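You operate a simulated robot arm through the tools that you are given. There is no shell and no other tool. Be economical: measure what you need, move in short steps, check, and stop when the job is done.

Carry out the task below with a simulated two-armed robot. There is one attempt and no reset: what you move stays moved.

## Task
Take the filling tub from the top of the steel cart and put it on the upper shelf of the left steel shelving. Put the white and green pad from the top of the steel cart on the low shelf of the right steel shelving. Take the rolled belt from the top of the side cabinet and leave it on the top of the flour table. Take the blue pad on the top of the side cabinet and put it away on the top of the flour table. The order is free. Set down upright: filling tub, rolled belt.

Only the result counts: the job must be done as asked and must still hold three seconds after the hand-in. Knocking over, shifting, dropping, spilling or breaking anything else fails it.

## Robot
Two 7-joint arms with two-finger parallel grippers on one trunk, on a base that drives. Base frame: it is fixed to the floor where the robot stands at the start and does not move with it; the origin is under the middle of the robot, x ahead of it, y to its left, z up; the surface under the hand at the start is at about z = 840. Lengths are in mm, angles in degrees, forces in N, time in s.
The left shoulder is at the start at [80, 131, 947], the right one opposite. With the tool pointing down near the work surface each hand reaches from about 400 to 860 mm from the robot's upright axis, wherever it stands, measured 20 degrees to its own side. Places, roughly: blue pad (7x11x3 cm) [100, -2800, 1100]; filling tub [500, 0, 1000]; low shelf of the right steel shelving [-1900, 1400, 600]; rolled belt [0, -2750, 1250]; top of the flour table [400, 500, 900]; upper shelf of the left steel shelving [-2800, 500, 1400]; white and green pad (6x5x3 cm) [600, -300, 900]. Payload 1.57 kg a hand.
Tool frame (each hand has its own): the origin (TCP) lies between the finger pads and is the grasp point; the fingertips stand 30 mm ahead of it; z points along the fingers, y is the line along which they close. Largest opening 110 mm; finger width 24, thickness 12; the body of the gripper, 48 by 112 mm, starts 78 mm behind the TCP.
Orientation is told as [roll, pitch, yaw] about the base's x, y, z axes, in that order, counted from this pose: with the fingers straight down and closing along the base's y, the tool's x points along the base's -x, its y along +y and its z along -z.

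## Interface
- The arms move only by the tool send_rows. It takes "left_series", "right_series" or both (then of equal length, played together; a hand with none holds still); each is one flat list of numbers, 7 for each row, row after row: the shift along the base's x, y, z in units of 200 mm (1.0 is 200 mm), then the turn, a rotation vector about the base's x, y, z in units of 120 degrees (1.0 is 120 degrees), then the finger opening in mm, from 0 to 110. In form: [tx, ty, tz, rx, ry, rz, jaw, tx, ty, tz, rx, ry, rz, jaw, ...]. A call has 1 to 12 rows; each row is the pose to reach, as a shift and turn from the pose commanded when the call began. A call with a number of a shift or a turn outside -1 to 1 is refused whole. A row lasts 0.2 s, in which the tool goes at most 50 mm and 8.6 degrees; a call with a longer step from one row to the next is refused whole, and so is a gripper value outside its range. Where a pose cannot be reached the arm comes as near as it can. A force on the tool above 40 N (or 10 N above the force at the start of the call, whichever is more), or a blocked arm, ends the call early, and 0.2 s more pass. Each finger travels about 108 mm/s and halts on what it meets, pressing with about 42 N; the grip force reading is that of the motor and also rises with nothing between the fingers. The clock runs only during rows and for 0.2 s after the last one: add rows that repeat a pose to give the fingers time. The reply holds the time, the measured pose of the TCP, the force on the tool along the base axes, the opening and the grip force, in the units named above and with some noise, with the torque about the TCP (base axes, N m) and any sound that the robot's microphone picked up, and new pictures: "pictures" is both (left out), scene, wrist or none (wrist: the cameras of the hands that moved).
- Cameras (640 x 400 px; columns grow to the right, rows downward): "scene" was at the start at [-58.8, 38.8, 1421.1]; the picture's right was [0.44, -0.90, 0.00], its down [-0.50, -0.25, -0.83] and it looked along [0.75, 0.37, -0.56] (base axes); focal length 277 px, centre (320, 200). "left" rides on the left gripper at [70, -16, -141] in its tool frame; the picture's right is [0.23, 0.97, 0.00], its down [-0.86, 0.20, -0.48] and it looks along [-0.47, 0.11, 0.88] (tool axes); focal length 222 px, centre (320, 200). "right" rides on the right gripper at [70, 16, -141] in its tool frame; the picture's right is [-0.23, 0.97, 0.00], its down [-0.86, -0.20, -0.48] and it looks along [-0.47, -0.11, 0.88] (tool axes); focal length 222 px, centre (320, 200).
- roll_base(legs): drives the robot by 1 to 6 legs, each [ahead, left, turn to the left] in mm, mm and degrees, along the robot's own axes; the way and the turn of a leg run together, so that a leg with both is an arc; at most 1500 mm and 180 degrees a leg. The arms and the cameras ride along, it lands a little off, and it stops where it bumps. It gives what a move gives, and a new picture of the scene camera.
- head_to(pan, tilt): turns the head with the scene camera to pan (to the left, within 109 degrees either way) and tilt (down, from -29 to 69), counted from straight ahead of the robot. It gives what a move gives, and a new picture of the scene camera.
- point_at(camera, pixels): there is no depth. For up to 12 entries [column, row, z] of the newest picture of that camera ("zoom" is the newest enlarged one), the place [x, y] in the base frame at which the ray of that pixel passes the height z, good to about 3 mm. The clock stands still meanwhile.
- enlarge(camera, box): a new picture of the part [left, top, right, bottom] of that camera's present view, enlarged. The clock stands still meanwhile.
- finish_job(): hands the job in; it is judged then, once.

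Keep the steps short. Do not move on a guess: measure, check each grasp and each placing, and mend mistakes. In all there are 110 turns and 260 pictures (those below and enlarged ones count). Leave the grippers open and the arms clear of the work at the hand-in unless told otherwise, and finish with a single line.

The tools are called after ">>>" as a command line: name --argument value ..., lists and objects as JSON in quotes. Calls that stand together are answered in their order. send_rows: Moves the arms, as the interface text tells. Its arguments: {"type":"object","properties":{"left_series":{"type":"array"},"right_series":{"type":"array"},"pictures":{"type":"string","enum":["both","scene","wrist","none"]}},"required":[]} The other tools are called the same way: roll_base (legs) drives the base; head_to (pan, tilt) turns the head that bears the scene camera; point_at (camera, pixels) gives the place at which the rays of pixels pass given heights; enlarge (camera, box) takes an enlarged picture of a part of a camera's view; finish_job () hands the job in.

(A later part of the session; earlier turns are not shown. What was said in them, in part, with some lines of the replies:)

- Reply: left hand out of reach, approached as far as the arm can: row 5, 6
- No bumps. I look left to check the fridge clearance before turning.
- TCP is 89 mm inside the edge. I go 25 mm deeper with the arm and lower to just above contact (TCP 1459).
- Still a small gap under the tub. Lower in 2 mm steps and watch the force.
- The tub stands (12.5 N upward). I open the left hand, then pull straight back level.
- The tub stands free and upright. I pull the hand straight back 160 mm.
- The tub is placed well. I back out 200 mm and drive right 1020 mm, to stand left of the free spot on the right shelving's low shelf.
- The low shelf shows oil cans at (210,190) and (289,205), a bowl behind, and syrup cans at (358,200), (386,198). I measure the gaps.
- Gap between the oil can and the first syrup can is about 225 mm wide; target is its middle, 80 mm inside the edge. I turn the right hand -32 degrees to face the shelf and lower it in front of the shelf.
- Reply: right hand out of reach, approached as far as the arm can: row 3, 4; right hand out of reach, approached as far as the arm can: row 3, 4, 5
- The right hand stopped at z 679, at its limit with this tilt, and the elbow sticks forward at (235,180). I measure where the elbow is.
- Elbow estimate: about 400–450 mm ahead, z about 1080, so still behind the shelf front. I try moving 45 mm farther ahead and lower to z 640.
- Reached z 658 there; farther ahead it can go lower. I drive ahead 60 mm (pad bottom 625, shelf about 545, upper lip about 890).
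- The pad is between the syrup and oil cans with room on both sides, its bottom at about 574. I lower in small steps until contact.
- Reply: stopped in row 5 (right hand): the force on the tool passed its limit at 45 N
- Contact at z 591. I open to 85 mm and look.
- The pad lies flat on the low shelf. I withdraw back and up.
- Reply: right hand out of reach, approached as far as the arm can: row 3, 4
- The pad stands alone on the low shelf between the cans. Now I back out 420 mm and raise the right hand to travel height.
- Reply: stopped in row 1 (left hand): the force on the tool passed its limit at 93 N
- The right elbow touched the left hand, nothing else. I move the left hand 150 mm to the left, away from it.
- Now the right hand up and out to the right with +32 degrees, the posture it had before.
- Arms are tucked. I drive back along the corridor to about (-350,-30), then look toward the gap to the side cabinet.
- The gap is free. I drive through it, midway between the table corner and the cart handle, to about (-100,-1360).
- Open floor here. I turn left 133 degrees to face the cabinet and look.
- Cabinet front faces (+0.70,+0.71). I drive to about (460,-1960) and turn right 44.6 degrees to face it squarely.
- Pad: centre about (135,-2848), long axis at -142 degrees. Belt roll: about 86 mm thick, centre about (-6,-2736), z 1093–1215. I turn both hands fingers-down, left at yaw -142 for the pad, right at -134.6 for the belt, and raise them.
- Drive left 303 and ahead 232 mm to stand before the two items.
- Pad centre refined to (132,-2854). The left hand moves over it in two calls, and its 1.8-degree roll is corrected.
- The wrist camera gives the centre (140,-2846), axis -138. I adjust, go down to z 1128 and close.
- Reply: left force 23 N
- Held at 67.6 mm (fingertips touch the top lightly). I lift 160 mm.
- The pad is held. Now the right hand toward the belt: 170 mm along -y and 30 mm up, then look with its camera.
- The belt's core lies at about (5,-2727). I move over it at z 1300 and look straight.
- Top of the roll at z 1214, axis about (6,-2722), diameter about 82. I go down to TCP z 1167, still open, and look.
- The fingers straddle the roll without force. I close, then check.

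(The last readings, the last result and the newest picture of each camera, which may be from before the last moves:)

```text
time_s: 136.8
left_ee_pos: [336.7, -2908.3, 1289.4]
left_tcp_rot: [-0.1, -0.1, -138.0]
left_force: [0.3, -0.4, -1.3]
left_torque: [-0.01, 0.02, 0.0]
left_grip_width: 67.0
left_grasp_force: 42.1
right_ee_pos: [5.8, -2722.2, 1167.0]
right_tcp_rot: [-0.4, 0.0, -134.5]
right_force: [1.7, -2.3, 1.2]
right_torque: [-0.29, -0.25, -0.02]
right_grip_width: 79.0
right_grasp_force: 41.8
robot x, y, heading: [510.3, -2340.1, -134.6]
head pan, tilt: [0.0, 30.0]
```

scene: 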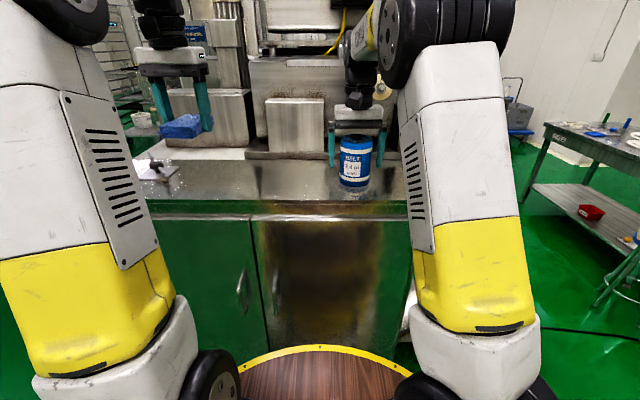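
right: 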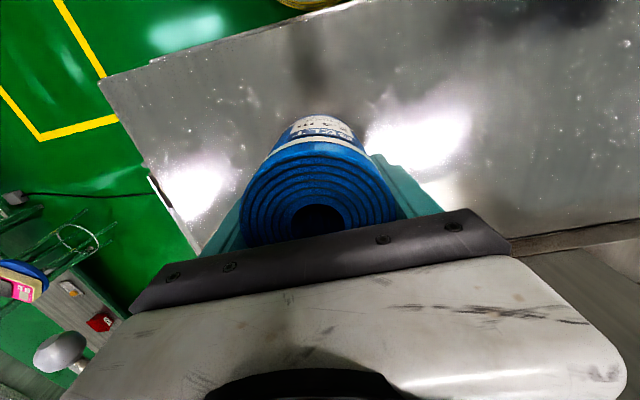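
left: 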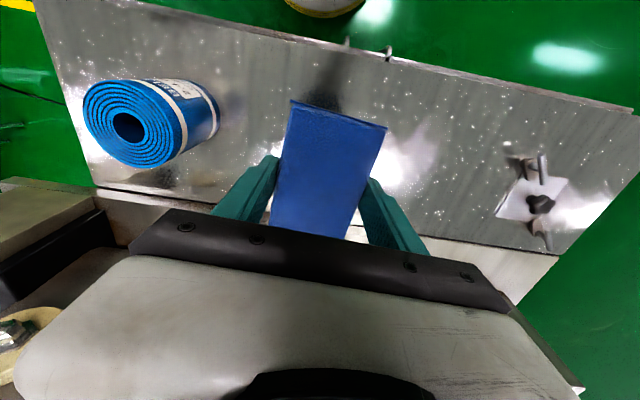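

Held at 79 mm. Lift 150 mm, both pictures.

>>> send_rows --right_series '[0, 0, 0.1, 0, 0, 0, 60, 0, 0, 0.25, 0, 0, 0, 60, 0, 0, 0.45, 0, 0, 0, 60, 0, 0, 0.65, 0, 0, 0, 60, 0, 0, 0.75, 0, 0, 0, 60]' --pictures "scene"

```text
time_s: 138.0
left_ee_pos: [335.3, -2908.2, 1289.6]
left_tcp_rot: [-0.1, 0.0, -138.1]
left_force: [0.2, -0.2, 0.0]
left_torque: [0.01, 0.03, -0.02]
left_grip_width: 66.7
left_grasp_force: 41.4
right_ee_pos: [5.1, -2722.1, 1317.0]
right_tcp_rot: [-0.4, 0.1, -134.6]
right_force: [0.2, 0.4, -3.6]
right_torque: [0.01, 0.05, 0.0]
right_grip_width: 78.8
right_grasp_force: 42.0
robot x, y, heading: [509.7, -2339.0, -134.6]
head pan, tilt: [0.0, 30.0]
```

scene: 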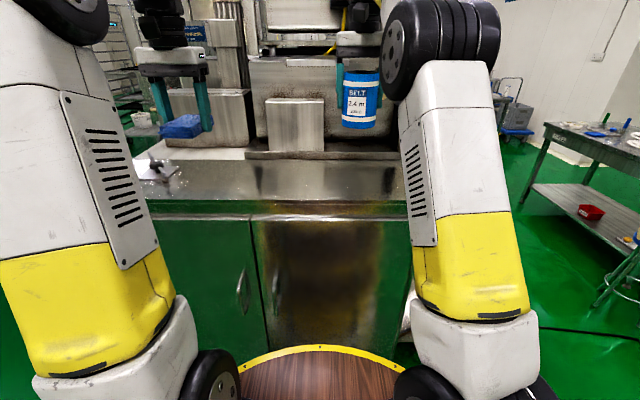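

The roll hangs straight (3.6 N). I back out 300 mm, drive clear to about (-50,-1400) and turn round to heading 45, toward the flour table.

>>> roll_base --legs '[[-300, 0, 0], [24, -1057, 0], [0, 0, 180]]'

>>> head_to --pan 20 --tilt 35

```text
time_s: 152.4
left_ee_pos: [125.8, -829.3, 1290.1]
left_tcp_rot: [0.0, -0.1, 41.6]
left_force: [0.5, -0.6, -0.9]
left_torque: [-0.02, 0.02, 0.02]
left_grip_width: 66.6
left_grasp_force: 41.8
right_ee_pos: [454.4, -1016.3, 1315.7]
right_tcp_rot: [-0.2, 0.1, 45.1]
right_force: [-0.3, -0.3, -5.3]
right_torque: [0.03, -0.01, 0.0]
right_grip_width: 78.7
right_grasp_force: 42.3
robot x, y, heading: [-52.0, -1398.2, 45.0]
head pan, tilt: [0.0, 30.0]
```

scene: 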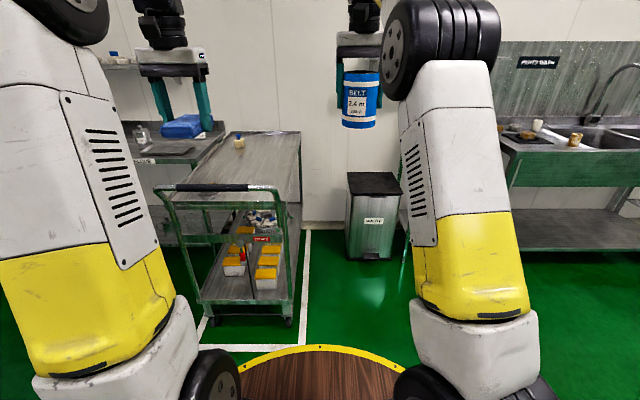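

```text
time_s: 153.3
left_ee_pos: [125.1, -828.8, 1290.3]
left_tcp_rot: [-0.1, -0.1, 41.6]
left_force: [-0.5, 0.1, -0.9]
left_torque: [-0.03, -0.04, 0.0]
left_grip_width: 66.6
left_grasp_force: 41.9
right_ee_pos: [455.1, -1016.1, 1315.4]
right_tcp_rot: [-0.4, 0.0, 45.1]
right_force: [0.2, 0.0, -4.0]
right_torque: [0.01, -0.01, 0.01]
right_grip_width: 78.6
right_grasp_force: 42.1
robot x, y, heading: [-54.2, -1395.7, 45.2]
head pan, tilt: [20.0, 35.0]
```

scene: 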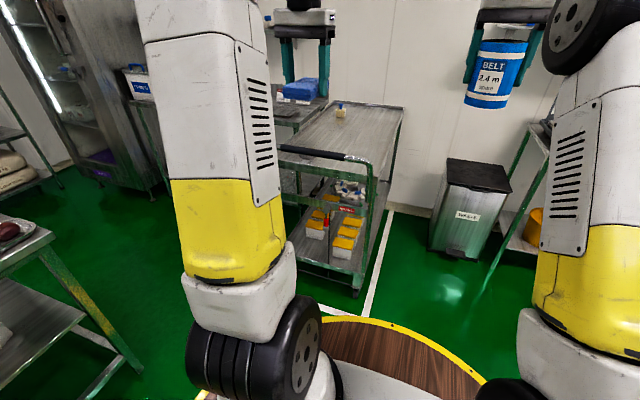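

I measure the gap between the table corner (50,235) and the cart's near side.

>>> point_at --camera "scene" --pixels '[[52, 236, 840], [140, 370, 0], [282, 148, 930], [350, 158, 930], [355, 290, 50], [285, 210, 300], [300, 245, 150], [160, 190, 0]]'

```text
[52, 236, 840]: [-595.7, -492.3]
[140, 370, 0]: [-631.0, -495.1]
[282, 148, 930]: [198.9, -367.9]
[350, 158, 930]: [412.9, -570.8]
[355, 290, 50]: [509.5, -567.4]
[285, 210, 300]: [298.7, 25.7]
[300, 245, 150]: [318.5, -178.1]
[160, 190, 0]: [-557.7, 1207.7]
```

The gap is 806 mm wide; I pass its middle as before and stop at about (-40,-40).

>>> roll_base --legs '[[573, 765, 0], [396, 184, 0]]'

>>> head_to --pan 0 --tilt 45

```text
time_s: 159.1
left_ee_pos: [21.3, 180.9, 1289.4]
left_tcp_rot: [-0.2, 0.0, 40.2]
left_force: [-0.4, 0.3, -0.1]
left_torque: [-0.05, 0.0, 0.0]
left_grip_width: 66.6
left_grasp_force: 42.3
right_ee_pos: [345.2, -14.4, 1313.7]
right_tcp_rot: [-0.4, 0.3, 43.7]
right_force: [-0.1, 0.2, -4.8]
right_torque: [0.01, 0.0, 0.03]
right_grip_width: 78.6
right_grasp_force: 41.4
robot x, y, heading: [-169.9, -379.8, 43.7]
head pan, tilt: [20.0, 35.0]
stopped in leg 2: the robot was blocked; the commanded pose is now the measured one
```

scene: 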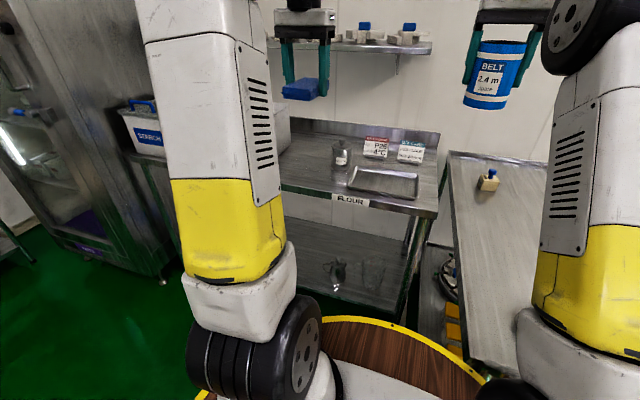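

```text
time_s: 159.9
left_ee_pos: [21.3, 180.7, 1289.5]
left_tcp_rot: [-0.1, 0.0, 40.1]
left_force: [0.5, -0.8, -0.9]
left_torque: [-0.03, -0.01, -0.03]
left_grip_width: 66.9
left_grasp_force: 42.0
right_ee_pos: [344.6, -15.1, 1315.4]
right_tcp_rot: [-0.3, 0.4, 43.7]
right_force: [0.4, -0.5, -3.9]
right_torque: [0.03, 0.02, -0.01]
right_grip_width: 78.7
right_grasp_force: 42.5
robot x, y, heading: [-173.8, -381.7, 43.4]
head pan, tilt: [0.0, 45.0]
```

scene: 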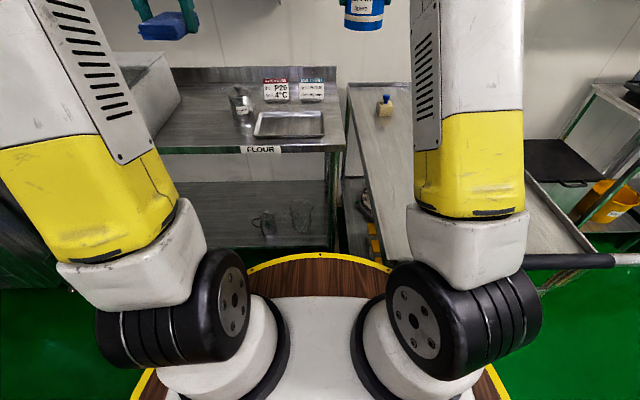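

The base was blocked, likely by the cart handle near (200,-368). I check that the cart has not shifted before going on.

>>> head_to --pan -25 --tilt 45

>>> point_at --camera "scene" --pixels '[[320, 200, 840], [250, 200, 930], [350, 250, 930], [450, 250, 930]]'

```text
time_s: 160.8
left_ee_pos: [20.9, 181.0, 1289.9]
left_tcp_rot: [0.0, 0.0, 40.1]
left_force: [0.4, 0.6, -0.3]
left_torque: [0.01, 0.02, 0.02]
left_grip_width: 66.4
left_grasp_force: 41.9
right_ee_pos: [344.9, -14.2, 1314.8]
right_tcp_rot: [-0.3, 0.4, 43.8]
right_force: [0.1, -0.6, -4.1]
right_torque: [0.04, -0.03, 0.04]
right_grip_width: 78.6
right_grasp_force: 42.6
robot x, y, heading: [-174.2, -380.2, 43.6]
head pan, tilt: [-25.0, 45.0]
```

scene: 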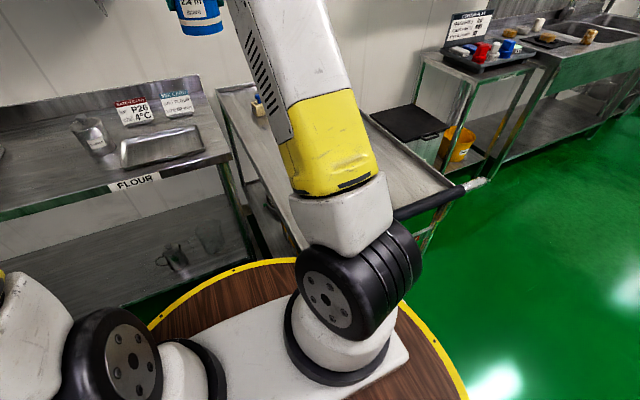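

```text
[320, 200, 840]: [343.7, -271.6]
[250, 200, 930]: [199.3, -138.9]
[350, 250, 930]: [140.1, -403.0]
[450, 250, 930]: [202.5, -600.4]
```

>>> point_at --camera "scene" --pixels '[[465, 188, 930], [480, 182, 930], [398, 212, 930], [452, 185, 840], [218, 88, 840], [258, 112, 840]]'

>>> enlarge --camera "scene" --box '[200, 70, 500, 260]'

```text
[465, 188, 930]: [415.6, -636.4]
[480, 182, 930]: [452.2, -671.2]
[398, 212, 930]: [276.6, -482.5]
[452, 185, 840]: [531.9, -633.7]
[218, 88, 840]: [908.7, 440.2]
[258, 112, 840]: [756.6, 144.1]
```

```text
2.11 times, centred on (350, 165) of scene
```

zoom: 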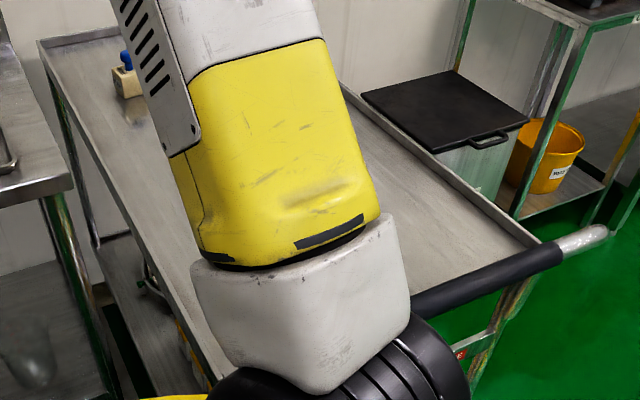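

The stamp on the cart is still at (757,144), so the cart stayed put. I go first left, away from it, then up to (-40,-30).

>>> roll_base --legs '[[-25, 45, 0], [190, 200, 0], [140, -50, 0]]'

>>> head_to --pan 0 --tilt 50

```text
time_s: 164.3
left_ee_pos: [109.9, 534.9, 1288.7]
left_tcp_rot: [-0.2, 0.0, 40.3]
left_force: [-0.4, -0.1, -0.4]
left_torque: [0.0, -0.02, 0.0]
left_grip_width: 66.6
left_grasp_force: 41.9
right_ee_pos: [434.1, 339.9, 1314.8]
right_tcp_rot: [-0.3, 0.3, 43.8]
right_force: [-0.1, -0.7, -4.1]
right_torque: [0.0, -0.07, 0.02]
right_grip_width: 78.9
right_grasp_force: 41.8
robot x, y, heading: [-80.0, -29.9, 43.8]
head pan, tilt: [-25.0, 45.0]
```

scene: 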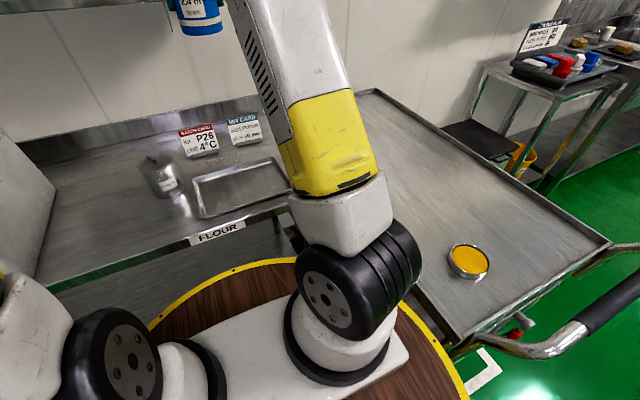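

```text
time_s: 165.2
left_ee_pos: [109.0, 533.3, 1289.6]
left_tcp_rot: [-0.1, 0.0, 40.3]
left_force: [0.5, 0.0, -0.7]
left_torque: [-0.01, -0.02, 0.0]
left_grip_width: 66.6
left_grasp_force: 41.8
right_ee_pos: [434.0, 337.5, 1314.2]
right_tcp_rot: [-0.3, 0.2, 43.8]
right_force: [0.6, 0.5, -3.3]
right_torque: [0.0, 0.01, -0.01]
right_grip_width: 78.7
right_grasp_force: 41.8
robot x, y, heading: [-78.4, -31.7, 43.8]
head pan, tilt: [0.0, 50.0]
```

scene: 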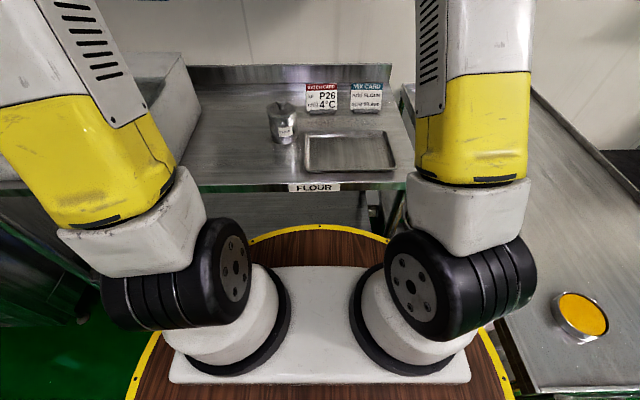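

Free space is between the FLOUR box (left) and the shaker at (283,122). I measure it.

>>> point_at --camera "scene" --pixels '[[205, 182, 840], [265, 182, 840], [200, 100, 840], [260, 100, 840], [230, 140, 840], [283, 140, 840], [308, 170, 840], [380, 184, 840], [165, 183, 840], [197, 95, 840]]'

>>> enlarge --camera "scene" --box '[130, 50, 420, 230]'

```text
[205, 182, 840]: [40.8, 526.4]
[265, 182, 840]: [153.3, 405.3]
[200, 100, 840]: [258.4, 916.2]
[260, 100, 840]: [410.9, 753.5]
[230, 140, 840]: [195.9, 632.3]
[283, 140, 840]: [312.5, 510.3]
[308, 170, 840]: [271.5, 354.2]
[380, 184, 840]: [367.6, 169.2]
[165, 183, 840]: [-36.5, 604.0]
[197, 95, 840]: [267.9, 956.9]
```

```text
2.21 times, centred on (275, 140) of scene
```

zoom: 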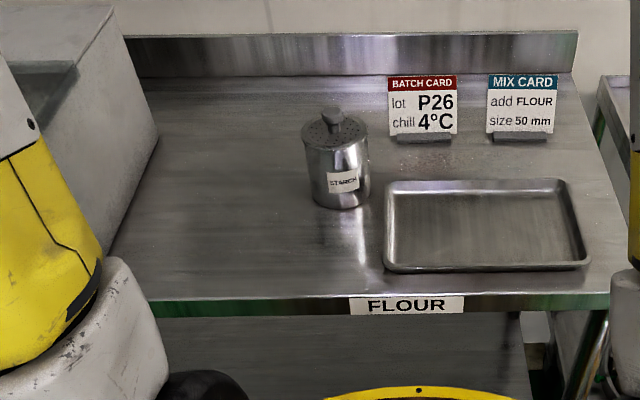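

Plan: blue pad at 610 mm ahead, 300 mm left (between box and shaker); the roll in front of the shaker, 580 ahead, 140 left. First the left hand goes over its spot and down to z 914.

>>> send_rows --left_series '[0.045, 0.075, -0.19, 0, 0, 0, 45, 0.09, 0.15, -0.385, 0, 0, 0, 45, 0.134, 0.224, -0.58, 0, 0, 0, 45, 0.179, 0.299, -0.775, 0, 0, 0, 45, 0.2235, 0.3735, -0.975, 0, 0, 0, 45]' --pictures "both"

```text
time_s: 166.4
left_ee_pos: [154.4, 605.9, 1094.2]
left_tcp_rot: [0.0, 0.0, 40.2]
left_force: [0.3, -0.8, 0.0]
left_torque: [0.02, 0.0, -0.02]
left_grip_width: 66.5
left_grasp_force: 41.4
right_ee_pos: [433.3, 338.8, 1314.7]
right_tcp_rot: [-0.3, 0.3, 43.9]
right_force: [0.7, -0.1, -3.8]
right_torque: [0.03, -0.04, 0.0]
right_grip_width: 78.5
right_grasp_force: 41.9
robot x, y, heading: [-84.3, -30.2, 43.8]
head pan, tilt: [0.0, 50.0]
```

scene: 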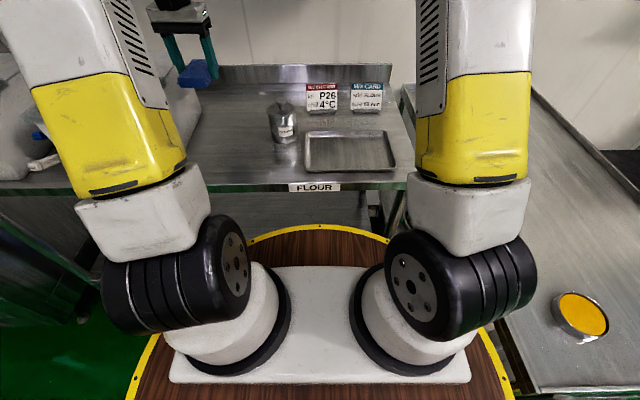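
left: 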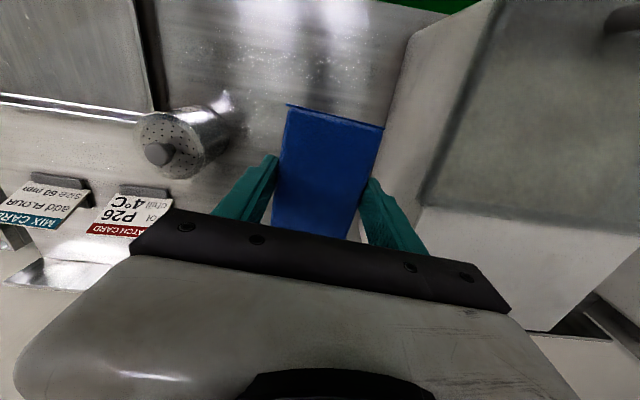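

The FLOUR box is near on the image's right. I measure the box base and shaker in the wrist view.

>>> point_at --camera "left" --pixels '[[388, 118, 840], [411, 45, 840], [225, 95, 840], [240, 120, 840], [428, 205, 1090], [497, 5, 1090], [205, 175, 950]]'

```text
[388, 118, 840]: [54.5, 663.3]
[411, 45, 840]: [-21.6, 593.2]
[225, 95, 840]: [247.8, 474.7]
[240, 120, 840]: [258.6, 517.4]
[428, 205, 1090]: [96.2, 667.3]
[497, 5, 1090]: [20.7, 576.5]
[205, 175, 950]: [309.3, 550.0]
```

The box side is 405 mm left, the shaker about 600–690 ahead. I want the wall shelf's front edge too, before reaching deeper: look up.

>>> head_to --pan 10 --tilt 15

```text
time_s: 167.4
left_ee_pos: [154.9, 607.6, 1093.6]
left_tcp_rot: [-0.1, 0.0, 40.4]
left_force: [0.7, 0.2, -0.5]
left_torque: [0.0, 0.0, -0.02]
left_grip_width: 66.6
left_grasp_force: 42.5
right_ee_pos: [434.2, 339.0, 1314.5]
right_tcp_rot: [-0.3, 0.3, 43.8]
right_force: [1.3, -0.2, -4.2]
right_torque: [-0.02, -0.04, 0.01]
right_grip_width: 78.7
right_grasp_force: 42.4
robot x, y, heading: [-81.9, -29.9, 43.9]
head pan, tilt: [10.0, 15.0]
```

scene: 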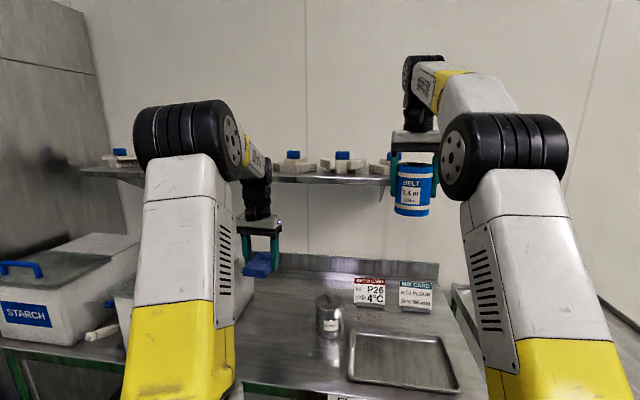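

The left wrist is already not far from the wall shelf, so I keep the pad's spot (612 ahead, 294 left) and lower straight down to z 906.

>>> send_rows --left_series '[0, 0, -0.2, 0, 0, 0, 45, 0, 0, -0.4, 0, 0, 0, 45, 0, 0, -0.6, 0, 0, 0, 45, 0, 0, -0.8, 0, 0, 0, 45, 0, 0, -0.94, 0, 0, 0, 45]' --pictures "wrist"

>>> send_rows --left_series '[0, 0, -0.03, 0, 0, 0, 45, 0, 0, -0.06, 0, 0, 0, 45, 0, 0, -0.08, 0, 0, 0, 45, 0, 0, -0.1, 0, 0, 0, 45, 0, 0, -0.115, 0, 0, 0, 45, 0, 0, -0.13, 0, 0, 0, 45, 0, 0, -0.145, 0, 0, 0, 45, 0, 0, -0.16, 0, 0, 0, 45]' --pictures "both"

```text
time_s: 168.6
left_ee_pos: [154.9, 607.9, 906.4]
left_tcp_rot: [-0.2, 0.0, 40.3]
left_force: [0.1, 0.2, -1.1]
left_torque: [0.01, -0.01, 0.0]
left_grip_width: 66.4
left_grasp_force: 42.3
right_ee_pos: [434.2, 337.6, 1314.7]
right_tcp_rot: [-0.3, 0.3, 43.9]
right_force: [0.5, -0.4, -3.6]
right_torque: [0.04, 0.0, -0.02]
right_grip_width: 78.8
right_grasp_force: 42.0
robot x, y, heading: [-80.5, -32.8, 43.9]
head pan, tilt: [10.0, 15.0]
```

left: 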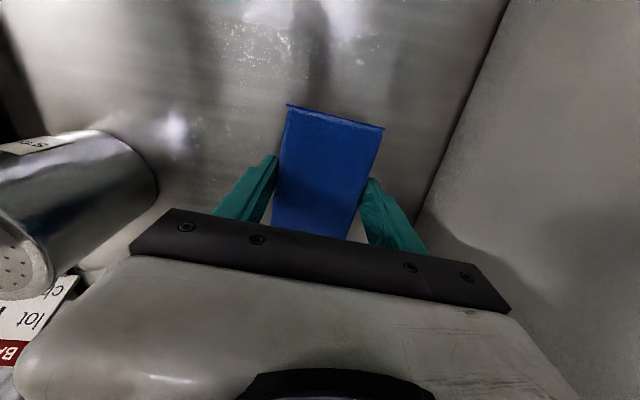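

```text
time_s: 169.7
left_ee_pos: [155.2, 608.7, 890.9]
left_tcp_rot: [0.0, -0.2, 40.4]
left_force: [-0.9, -2.3, 8.7]
left_torque: [0.12, 0.15, 0.11]
left_grip_width: 66.7
left_grasp_force: 41.8
right_ee_pos: [433.0, 338.4, 1314.9]
right_tcp_rot: [-0.3, 0.4, 43.8]
right_force: [0.2, -0.5, -4.2]
right_torque: [0.03, -0.01, -0.01]
right_grip_width: 78.7
right_grasp_force: 42.4
robot x, y, heading: [-84.5, -31.4, 43.8]
head pan, tilt: [10.0, 15.0]
stopped in row 5 (left hand): the force on the tool passed its limit at 46 N (the readings are from after the stop); the commanded pose is now the measured one
```

scene: 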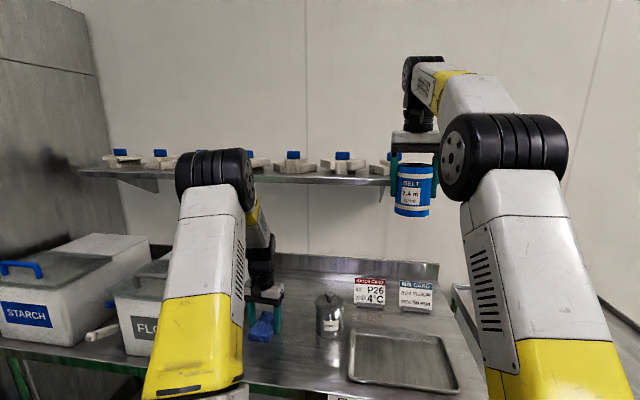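
left: 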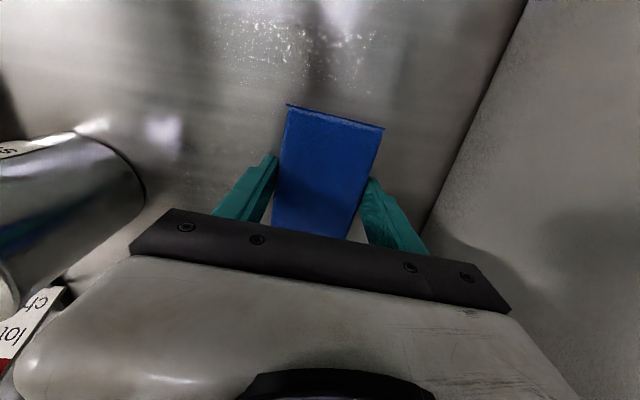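

Contact at z 891, with almost no sideways force: the pad is on the table. I open to 92 mm and look.

>>> send_rows --left_series '[0, 0, 0, 0, 0, 0, 80, 0, 0, 0, 0, 0, 0, 92, 0, 0, 0, 0, 0, 0, 92]' --pictures "wrist"

>>> enlarge --camera "scene" --box '[200, 260, 360, 360]'

```text
time_s: 170.5
left_ee_pos: [156.8, 607.7, 890.6]
left_tcp_rot: [-0.1, -0.2, 40.2]
left_force: [10.3, -14.9, 20.0]
left_torque: [0.06, 0.46, 0.3]
left_grip_width: 76.3
left_grasp_force: 0.0
right_ee_pos: [434.6, 335.5, 1313.6]
right_tcp_rot: [-0.4, 0.3, 43.8]
right_force: [-0.1, 0.5, -4.0]
right_torque: [0.02, 0.02, -0.02]
right_grip_width: 78.8
right_grasp_force: 41.5
robot x, y, heading: [-81.5, -28.8, 43.6]
head pan, tilt: [10.0, 15.0]
```

left: 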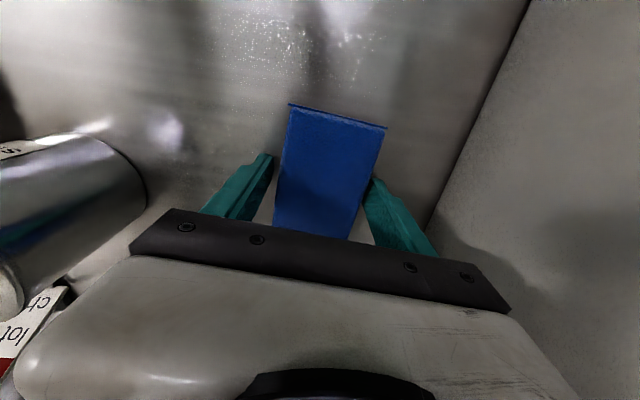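

```text
4.00 times, centred on (280, 310) of scene
```

zoom: 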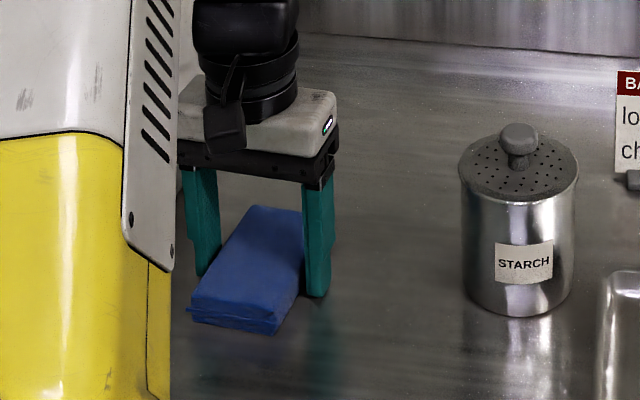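

The sideways force (10,-15 N) means the left finger presses on the FLOUR box while opening. I ease to 72 mm and check the force before rising.

>>> send_rows --left_series '[0, 0, 0, 0, 0, 0, 73, 0, 0, 0, 0, 0, 0, 72, 0, 0, 0, 0, 0, 0, 72]' --pictures "wrist"

```text
time_s: 171.3
left_ee_pos: [154.7, 610.2, 890.3]
left_tcp_rot: [0.0, -0.4, 40.4]
left_force: [4.1, 1.3, 22.3]
left_torque: [-0.76, -0.44, 0.4]
left_grip_width: 77.3
left_grasp_force: 2.8
right_ee_pos: [433.0, 337.6, 1314.8]
right_tcp_rot: [-0.3, 0.4, 43.8]
right_force: [-0.6, -0.1, -3.9]
right_torque: [0.02, -0.01, 0.0]
right_grip_width: 78.6
right_grasp_force: 42.2
robot x, y, heading: [-82.9, -27.1, 43.7]
head pan, tilt: [10.0, 15.0]
```

left: 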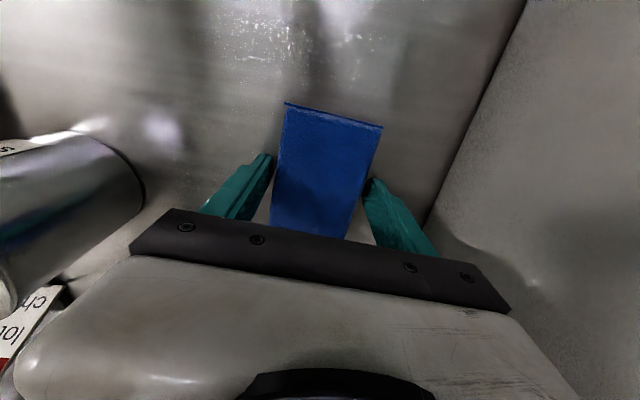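

The fingertips seem to press on the table (22 N up), which explains the jam. I raise 6 mm only and read again.

>>> send_rows --left_series '[0, 0, 0.015, 0, 0, 0, 78, 0, 0, 0.03, 0, 0, 0, 78, 0, 0, 0.03, 0, 0, 0, 78]' --pictures "wrist"

```text
time_s: 172.1
left_ee_pos: [154.5, 608.5, 896.0]
left_tcp_rot: [-0.1, 0.0, 40.3]
left_force: [-0.1, 0.1, 0.2]
left_torque: [-0.03, 0.01, -0.01]
left_grip_width: 78.2
left_grasp_force: 0.0
right_ee_pos: [434.0, 339.0, 1313.8]
right_tcp_rot: [-0.3, 0.3, 43.8]
right_force: [0.7, -0.4, -4.3]
right_torque: [-0.02, -0.03, 0.02]
right_grip_width: 78.6
right_grasp_force: 42.0
robot x, y, heading: [-80.0, -29.8, 43.7]
head pan, tilt: [10.0, 15.0]
```

left: 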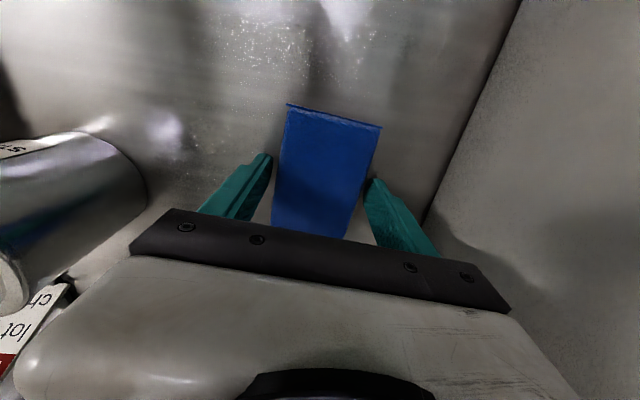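

Forces are zero and the box was not touched. The table top is about z 861. I raise the left hand 200 mm, then more, and draw it back.

>>> send_rows --left_series '[0, 0, 0.15, 0, 0, 0, 78, 0, 0, 0.35, 0, 0, 0, 78, 0, 0, 0.55, 0, 0, 0, 78, 0, 0, 0.75, 0, 0, 0, 78, 0, 0, 0.98, 0, 0, 0, 78]' --pictures "wrist"

>>> send_rows --left_series '[-0.13, -0.05, 0.15, 0, 0, 0, 90, -0.26, -0.1, 0.3, 0, 0, 0, 90, -0.39, -0.15, 0.45, 0, 0, 0, 90, -0.52, -0.2, 0.6, 0, 0, 0, 90, -0.6, -0.25, 0.8, 0, 0, 0, 90]' --pictures "none"

>>> head_to --pan 0 --tilt 45

```text
time_s: 173.3
left_ee_pos: [153.8, 607.2, 1091.8]
left_tcp_rot: [0.0, -0.1, 40.3]
left_force: [0.1, -0.1, 0.7]
left_torque: [0.0, -0.03, -0.01]
left_grip_width: 77.9
left_grasp_force: 0.1
right_ee_pos: [432.6, 337.9, 1315.2]
right_tcp_rot: [-0.4, 0.3, 43.8]
right_force: [0.0, 0.7, -4.3]
right_torque: [0.03, 0.05, -0.02]
right_grip_width: 78.7
right_grasp_force: 42.4
robot x, y, heading: [-82.8, -28.7, 43.7]
head pan, tilt: [10.0, 15.0]
```

left: 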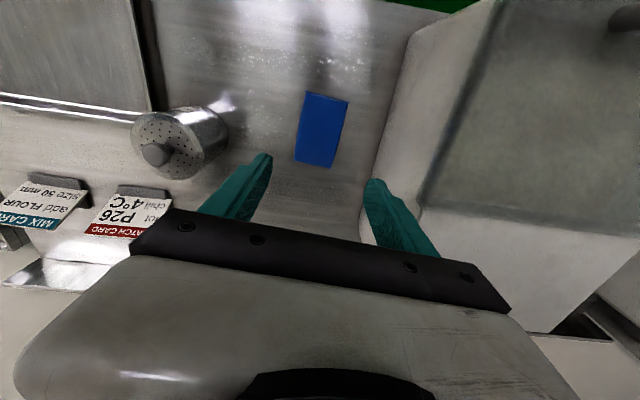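

```text
time_s: 174.5
left_ee_pos: [35.5, 559.5, 1250.4]
left_tcp_rot: [-0.1, -0.1, 40.4]
left_force: [0.4, 0.1, -0.8]
left_torque: [0.02, 0.03, -0.01]
left_grip_width: 90.3
left_grasp_force: 0.1
right_ee_pos: [434.3, 337.9, 1313.8]
right_tcp_rot: [-0.3, 0.3, 43.7]
right_force: [0.7, -0.2, -4.8]
right_torque: [0.02, 0.0, 0.02]
right_grip_width: 78.4
right_grasp_force: 41.9
robot x, y, heading: [-79.5, -33.0, 43.9]
head pan, tilt: [10.0, 15.0]
```

```text
time_s: 175.4
left_ee_pos: [35.1, 559.5, 1249.6]
left_tcp_rot: [-0.1, -0.1, 40.2]
left_force: [-0.1, 0.0, 0.7]
left_torque: [0.01, -0.03, -0.02]
left_grip_width: 89.8
left_grasp_force: 0.1
right_ee_pos: [434.4, 338.6, 1313.7]
right_tcp_rot: [-0.2, 0.3, 43.8]
right_force: [-0.4, -0.3, -4.9]
right_torque: [0.0, 0.0, -0.04]
right_grip_width: 78.7
right_grasp_force: 42.0
robot x, y, heading: [-80.4, -29.5, 43.4]
head pan, tilt: [0.0, 45.0]
```

scene: 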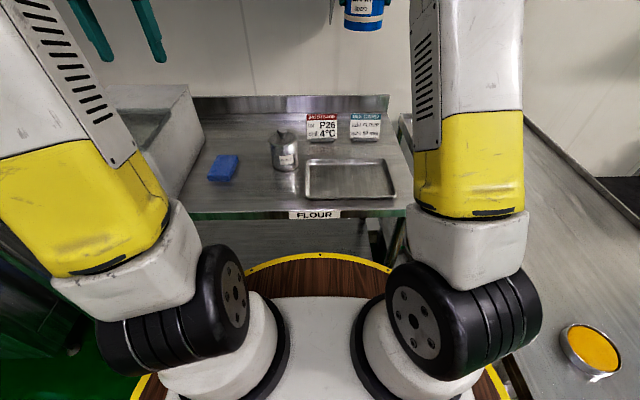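

The pad lies well. Now measure the roll's spot in front of the shaker with z 861.

>>> point_at --camera "scene" --pixels '[[286, 171, 861], [273, 165, 861], [299, 165, 861], [233, 182, 861], [239, 160, 870], [304, 198, 861], [270, 211, 861], [210, 211, 861], [268, 190, 861]]'

>>> enlarge --camera "scene" --box '[190, 110, 350, 230]'

```text
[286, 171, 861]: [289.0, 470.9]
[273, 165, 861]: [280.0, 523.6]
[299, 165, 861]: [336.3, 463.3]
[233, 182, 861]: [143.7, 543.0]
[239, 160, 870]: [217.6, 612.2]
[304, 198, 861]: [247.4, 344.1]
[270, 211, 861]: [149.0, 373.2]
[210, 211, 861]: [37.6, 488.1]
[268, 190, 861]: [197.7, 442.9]
```

```text
3.33 times, centred on (270, 170) of scene
```

zoom: 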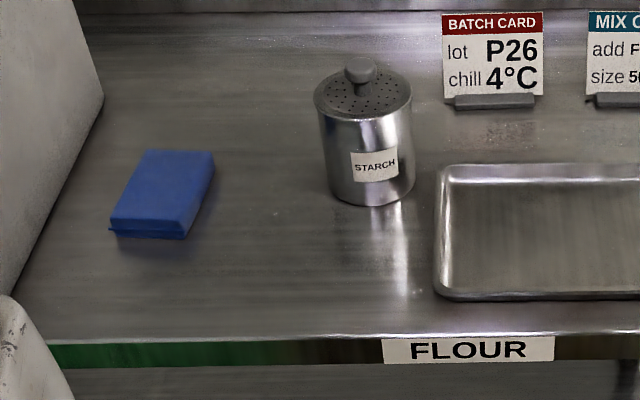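

Target for the roll: about (192,459), 50 mm clear of shaker and pad. To keep the arms apart I shift the base 150 mm left first.

>>> roll_base --legs '[[0, 150, 0]]'

```text
time_s: 176.8
left_ee_pos: [-70.0, 668.0, 1249.7]
left_tcp_rot: [0.1, -0.1, 40.4]
left_force: [0.8, 0.0, -0.6]
left_torque: [0.02, -0.05, -0.01]
left_grip_width: 90.0
left_grasp_force: 0.0
right_ee_pos: [330.4, 446.7, 1315.0]
right_tcp_rot: [-0.3, 0.3, 43.9]
right_force: [0.2, 1.1, -3.6]
right_torque: [0.01, 0.01, 0.02]
right_grip_width: 78.6
right_grasp_force: 42.0
robot x, y, heading: [-184.4, 80.7, 43.7]
head pan, tilt: [0.0, 45.0]
```

scene: 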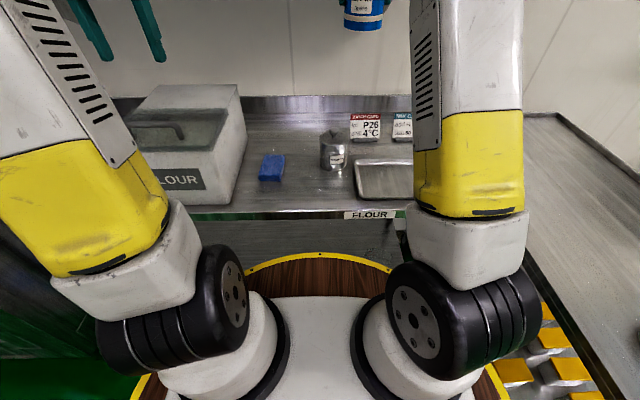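

Right hand to above the spot: (192,459,1150).

>>> send_rows --right_series '[-0.138, 0.012, -0.164, 0, 0, 0, 60, -0.276, 0.024, -0.328, 0, 0, 0, 60, -0.414, 0.036, -0.492, 0, 0, 0, 60, -0.552, 0.048, -0.656, 0, 0, 0, 60, -0.69, 0.06, -0.82, 0, 0, 0, 60, -0.69, 0.06, -0.82, 0, 0, 0, 60]' --pictures "both"

```text
time_s: 178.2
left_ee_pos: [-69.4, 668.2, 1251.5]
left_tcp_rot: [-0.2, -0.1, 40.3]
left_force: [-1.5, 0.0, -0.1]
left_torque: [0.02, 0.02, -0.04]
left_grip_width: 90.2
left_grasp_force: 0.0
right_ee_pos: [190.8, 459.6, 1150.2]
right_tcp_rot: [-0.3, 0.4, 43.8]
right_force: [0.5, 0.7, -4.9]
right_torque: [0.04, -0.04, -0.01]
right_grip_width: 78.7
right_grasp_force: 42.3
robot x, y, heading: [-185.3, 79.1, 43.7]
head pan, tilt: [0.0, 45.0]
```

scene: 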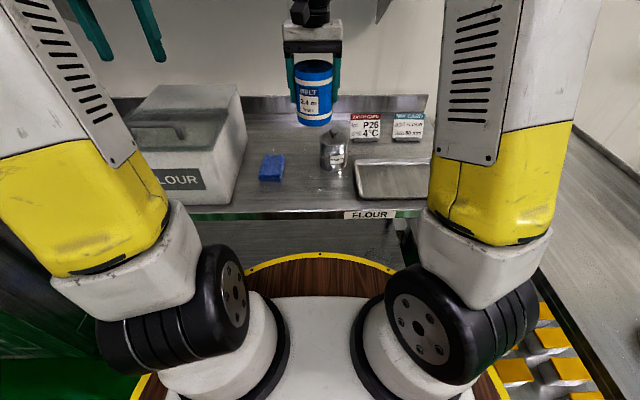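
right: 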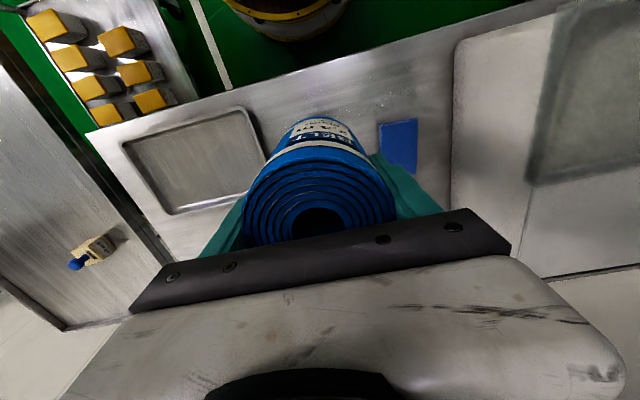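

The roll hangs above the spot. Lower 195 mm (bottom about 881), then look.

>>> send_rows --right_series '[0, 0, -0.2, 0, 0, 0, 60, 0, 0, -0.42, 0, 0, 0, 60, 0, 0, -0.64, 0, 0, 0, 60, 0, 0, -0.84, 0, 0, 0, 60, 0, 0, -0.975, 0, 0, 0, 60, 0, 0, -0.975, 0, 0, 0, 60]' --pictures "both"

>>> enlarge --camera "scene" --box '[240, 110, 400, 230]'

```text
time_s: 179.6
left_ee_pos: [-68.7, 667.6, 1250.2]
left_tcp_rot: [-0.1, -0.1, 40.4]
left_force: [0.3, -0.1, 0.0]
left_torque: [-0.02, 0.01, 0.01]
left_grip_width: 90.1
left_grasp_force: 0.0
right_ee_pos: [192.5, 461.0, 955.7]
right_tcp_rot: [-0.4, 0.3, 43.9]
right_force: [0.0, 0.7, -3.7]
right_torque: [0.02, -0.01, 0.01]
right_grip_width: 78.6
right_grasp_force: 41.6
robot x, y, heading: [-184.5, 80.5, 44.0]
head pan, tilt: [0.0, 45.0]
```

scene: 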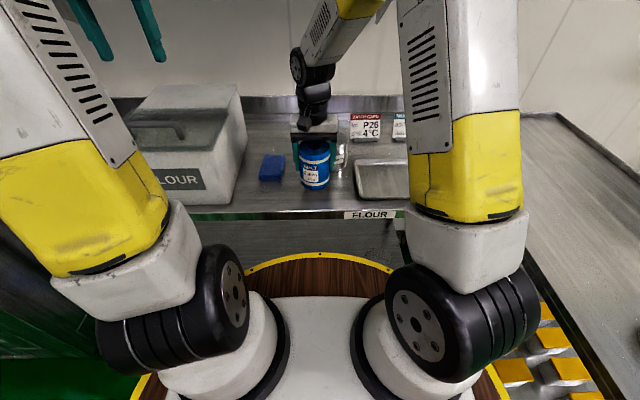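
right: 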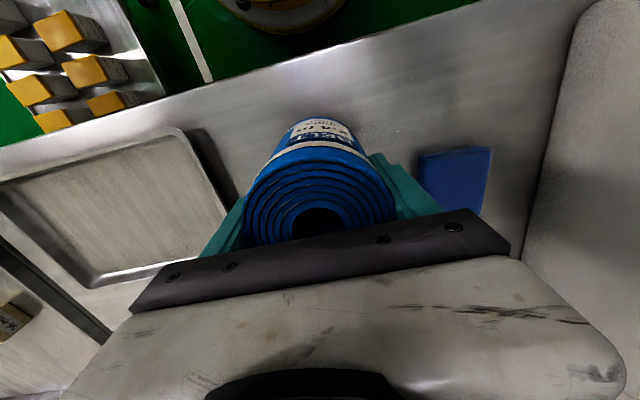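

```text
3.33 times, centred on (320, 170) of scene
```

zoom: 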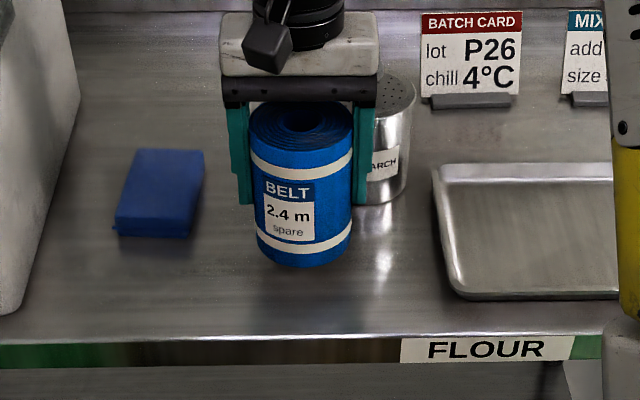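

Clear on all sides. Lower in small steps until it touches.

>>> send_rows --right_series '[0, 0, -0.03, 0, 0, 0, 60, 0, 0, -0.05, 0, 0, 0, 60, 0, 0, -0.06, 0, 0, 0, 60, 0, 0, -0.07, 0, 0, 0, 60, 0, 0, -0.08, 0, 0, 0, 60, 0, 0, -0.09, 0, 0, 0, 60, 0, 0, -0.1, 0, 0, 0, 60, 0, 0, -0.108, 0, 0, 0, 60]' --pictures "none"

>>> enlarge --camera "scene" --box '[240, 110, 400, 230]'

```text
time_s: 181.4
left_ee_pos: [-69.4, 666.8, 1251.2]
left_tcp_rot: [-0.1, 0.0, 40.3]
left_force: [0.0, -0.7, 0.3]
left_torque: [0.01, -0.03, 0.01]
left_grip_width: 90.1
left_grasp_force: 0.1
right_ee_pos: [191.4, 459.6, 933.5]
right_tcp_rot: [-0.3, 0.3, 43.9]
right_force: [0.2, 0.2, -4.2]
right_torque: [0.02, 0.01, -0.04]
right_grip_width: 78.7
right_grasp_force: 42.2
robot x, y, heading: [-184.8, 76.9, 43.9]
head pan, tilt: [0.0, 45.0]
```

```text
3.33 times, centred on (320, 170) of scene
```

zoom: 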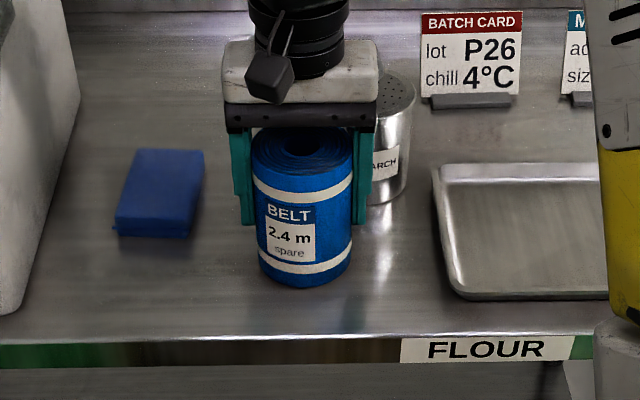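

No contact yet; continue in 2 mm steps.

>>> send_rows --right_series '[0, 0, -0.01, 0, 0, 0, 60, 0, 0, -0.02, 0, 0, 0, 60, 0, 0, -0.03, 0, 0, 0, 60, 0, 0, -0.04, 0, 0, 0, 60, 0, 0, -0.05, 0, 0, 0, 60, 0, 0, -0.06, 0, 0, 0, 60, 0, 0, -0.07, 0, 0, 0, 60, 0, 0, -0.08, 0, 0, 0, 60]' --pictures "none"

>>> enlarge --camera "scene" --box '[240, 110, 400, 230]'

```text
time_s: 183.2
left_ee_pos: [-68.6, 667.2, 1251.7]
left_tcp_rot: [0.0, -0.1, 40.4]
left_force: [0.1, 0.2, 0.5]
left_torque: [-0.03, -0.01, 0.01]
left_grip_width: 89.8
left_grasp_force: 0.0
right_ee_pos: [192.6, 460.7, 920.4]
right_tcp_rot: [-0.2, 0.0, 43.9]
right_force: [5.8, 3.7, 37.9]
right_torque: [0.94, 0.91, -0.28]
right_grip_width: 77.9
right_grasp_force: 41.7
robot x, y, heading: [-184.6, 78.8, 43.9]
head pan, tilt: [0.0, 45.0]
```

```text
3.33 times, centred on (320, 170) of scene
```

zoom: 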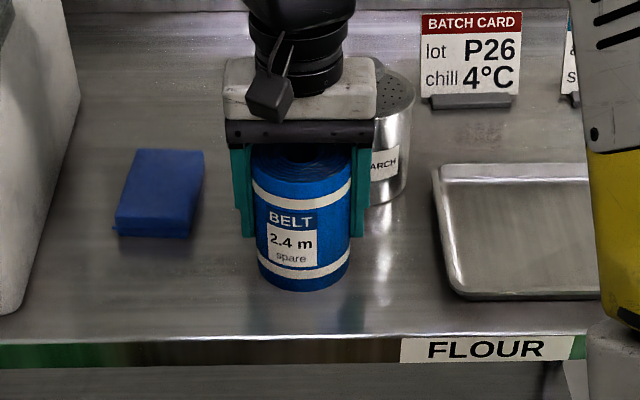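

The roll stands with 38 N of pressure. I ease up 5 mm, then open.

>>> send_rows --right_series '[0, 0, 0.012, 0, 0, 0, 60, 0, 0, 0.022, 0, 0, 0, 60, 0, 0, 0.022, 0, 0, 0, 85, 0, 0, 0.022, 0, 0, 0, 108, 0, 0, 0.022, 0, 0, 0, 108, 0, 0, 0.022, 0, 0, 0, 108]' --pictures "wrist"

>>> enlarge --camera "scene" --box '[240, 110, 400, 230]'

```text
time_s: 184.6
left_ee_pos: [-70.3, 668.2, 1251.2]
left_tcp_rot: [-0.1, -0.1, 40.4]
left_force: [0.4, 0.2, -0.3]
left_torque: [0.04, 0.01, 0.02]
left_grip_width: 90.0
left_grasp_force: 0.1
right_ee_pos: [190.2, 459.3, 920.6]
right_tcp_rot: [-0.3, 0.4, 43.9]
right_force: [-0.3, 0.3, 0.7]
right_torque: [-0.02, 0.0, -0.01]
right_grip_width: 107.8
right_grasp_force: 0.1
robot x, y, heading: [-186.8, 77.7, 43.9]
head pan, tilt: [0.0, 45.0]
```

right: 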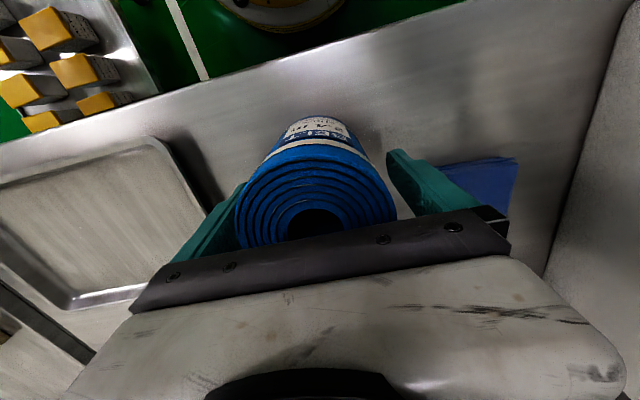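

```text
3.33 times, centred on (320, 170) of scene
```

zoom: 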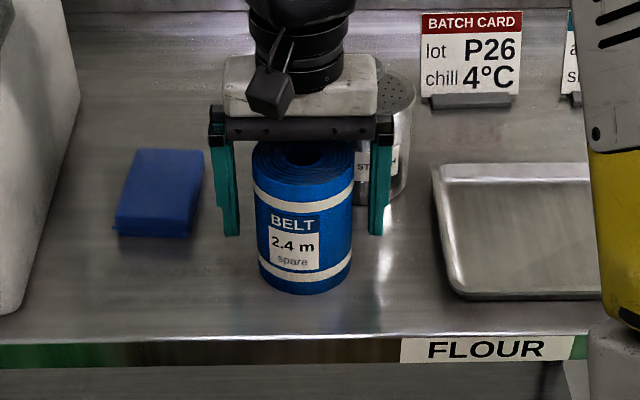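

The roll stands upright, released. I raise the right hand straight up 195 mm.

>>> send_rows --right_series '[0, 0, 0.1, 0, 0, 0, 110, 0, 0, 0.25, 0, 0, 0, 110, 0, 0, 0.45, 0, 0, 0, 110, 0, 0, 0.7, 0, 0, 0, 110, 0, 0, 0.95, 0, 0, 0, 110]' --pictures "both"

```text
time_s: 185.8
left_ee_pos: [-70.3, 668.9, 1251.0]
left_tcp_rot: [-0.1, -0.1, 40.4]
left_force: [0.1, -0.1, -0.4]
left_torque: [-0.02, 0.02, -0.01]
left_grip_width: 90.3
left_grasp_force: 0.0
right_ee_pos: [189.7, 458.6, 1113.8]
right_tcp_rot: [-0.3, 0.3, 43.9]
right_force: [-0.2, 0.5, -0.3]
right_torque: [-0.02, -0.03, 0.0]
right_grip_width: 109.9
right_grasp_force: 0.1
robot x, y, heading: [-185.3, 79.3, 43.7]
head pan, tilt: [0.0, 45.0]
```

scene: 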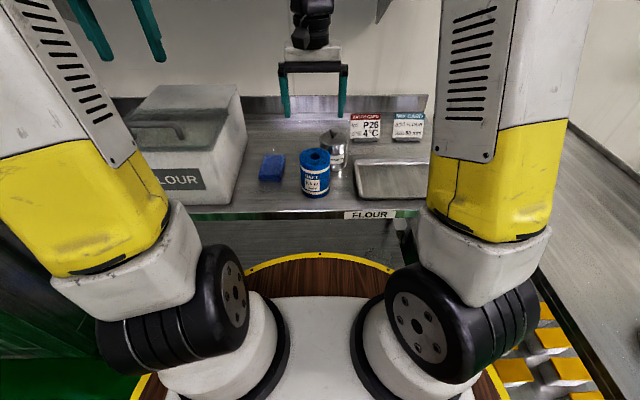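
right: 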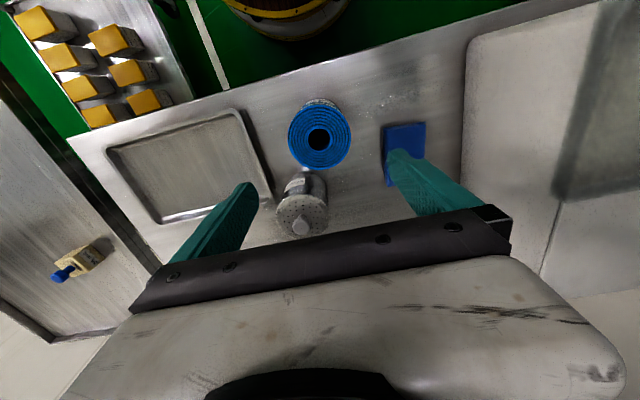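

Roll and pad stand properly on the flour table. I raise the right hand further, open the left fully, and take one look back at the shelves.

>>> send_rows --right_series '[0, 0, 0.2, 0, 0, 0, 110, 0, 0, 0.4, 0, 0, 0, 110, 0, 0, 0.6, 0, 0, 0, 110]' --left_series '[0, 0, 0, 0, 0, 0, 110, 0, 0, 0, 0, 0, 0, 110, 0, 0, 0, 0, 0, 0, 110]' --pictures "none"

>>> head_to --pan 105 --tilt 12

>>> enlarge --camera "scene" --box '[140, 60, 500, 285]'

```text
time_s: 186.6
left_ee_pos: [-68.6, 666.7, 1251.6]
left_tcp_rot: [-0.1, -0.1, 40.4]
left_force: [0.6, 0.0, 0.2]
left_torque: [-0.01, 0.01, 0.0]
left_grip_width: 109.8
left_grasp_force: 0.2
right_ee_pos: [191.1, 459.5, 1233.4]
right_tcp_rot: [-0.3, 0.3, 43.9]
right_force: [-0.7, -0.2, -0.2]
right_torque: [0.0, 0.03, 0.01]
right_grip_width: 110.2
right_grasp_force: 0.2
robot x, y, heading: [-187.2, 77.7, 43.7]
head pan, tilt: [0.0, 45.0]
```

```text
time_s: 188.4
left_ee_pos: [-70.0, 667.8, 1251.3]
left_tcp_rot: [-0.2, -0.1, 40.4]
left_force: [0.0, -0.3, 0.9]
left_torque: [0.01, 0.01, 0.01]
left_grip_width: 110.1
left_grasp_force: 0.0
right_ee_pos: [191.5, 459.0, 1231.5]
right_tcp_rot: [-0.4, 0.4, 44.0]
right_force: [0.0, -0.5, -0.1]
right_torque: [-0.03, 0.03, -0.02]
right_grip_width: 110.2
right_grasp_force: 0.0
robot x, y, heading: [-185.3, 76.7, 43.6]
head pan, tilt: [105.0, 12.0]
```

scene: 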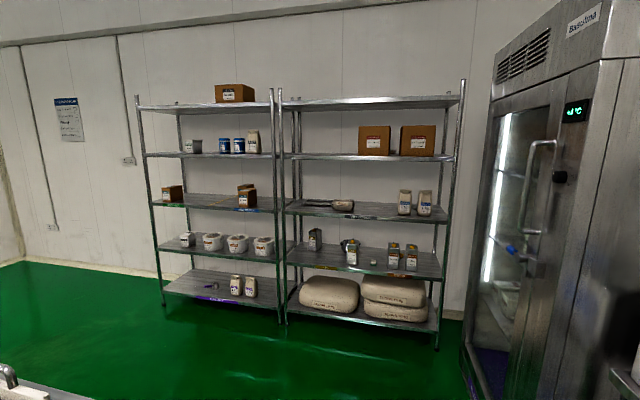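

```text
1.78 times, centred on (320, 172) of scene
```

zoom: 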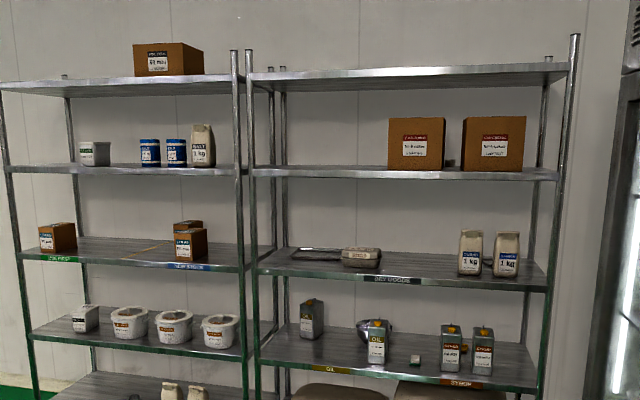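

Everything is in place: the tub is on the upper shelf, the white and green pad on the low shelf, and the roll and blue pad on the flour table. The hands are open and clear, so I hand the job in.

>>> finish_job

```text
The job is handed in.
```

All four items are placed as asked, with the filling tub and rolled belt upright, and the job is handed in; the base was once blocked near the cart handle and the arms touched once, but I saw nothing else shifted.
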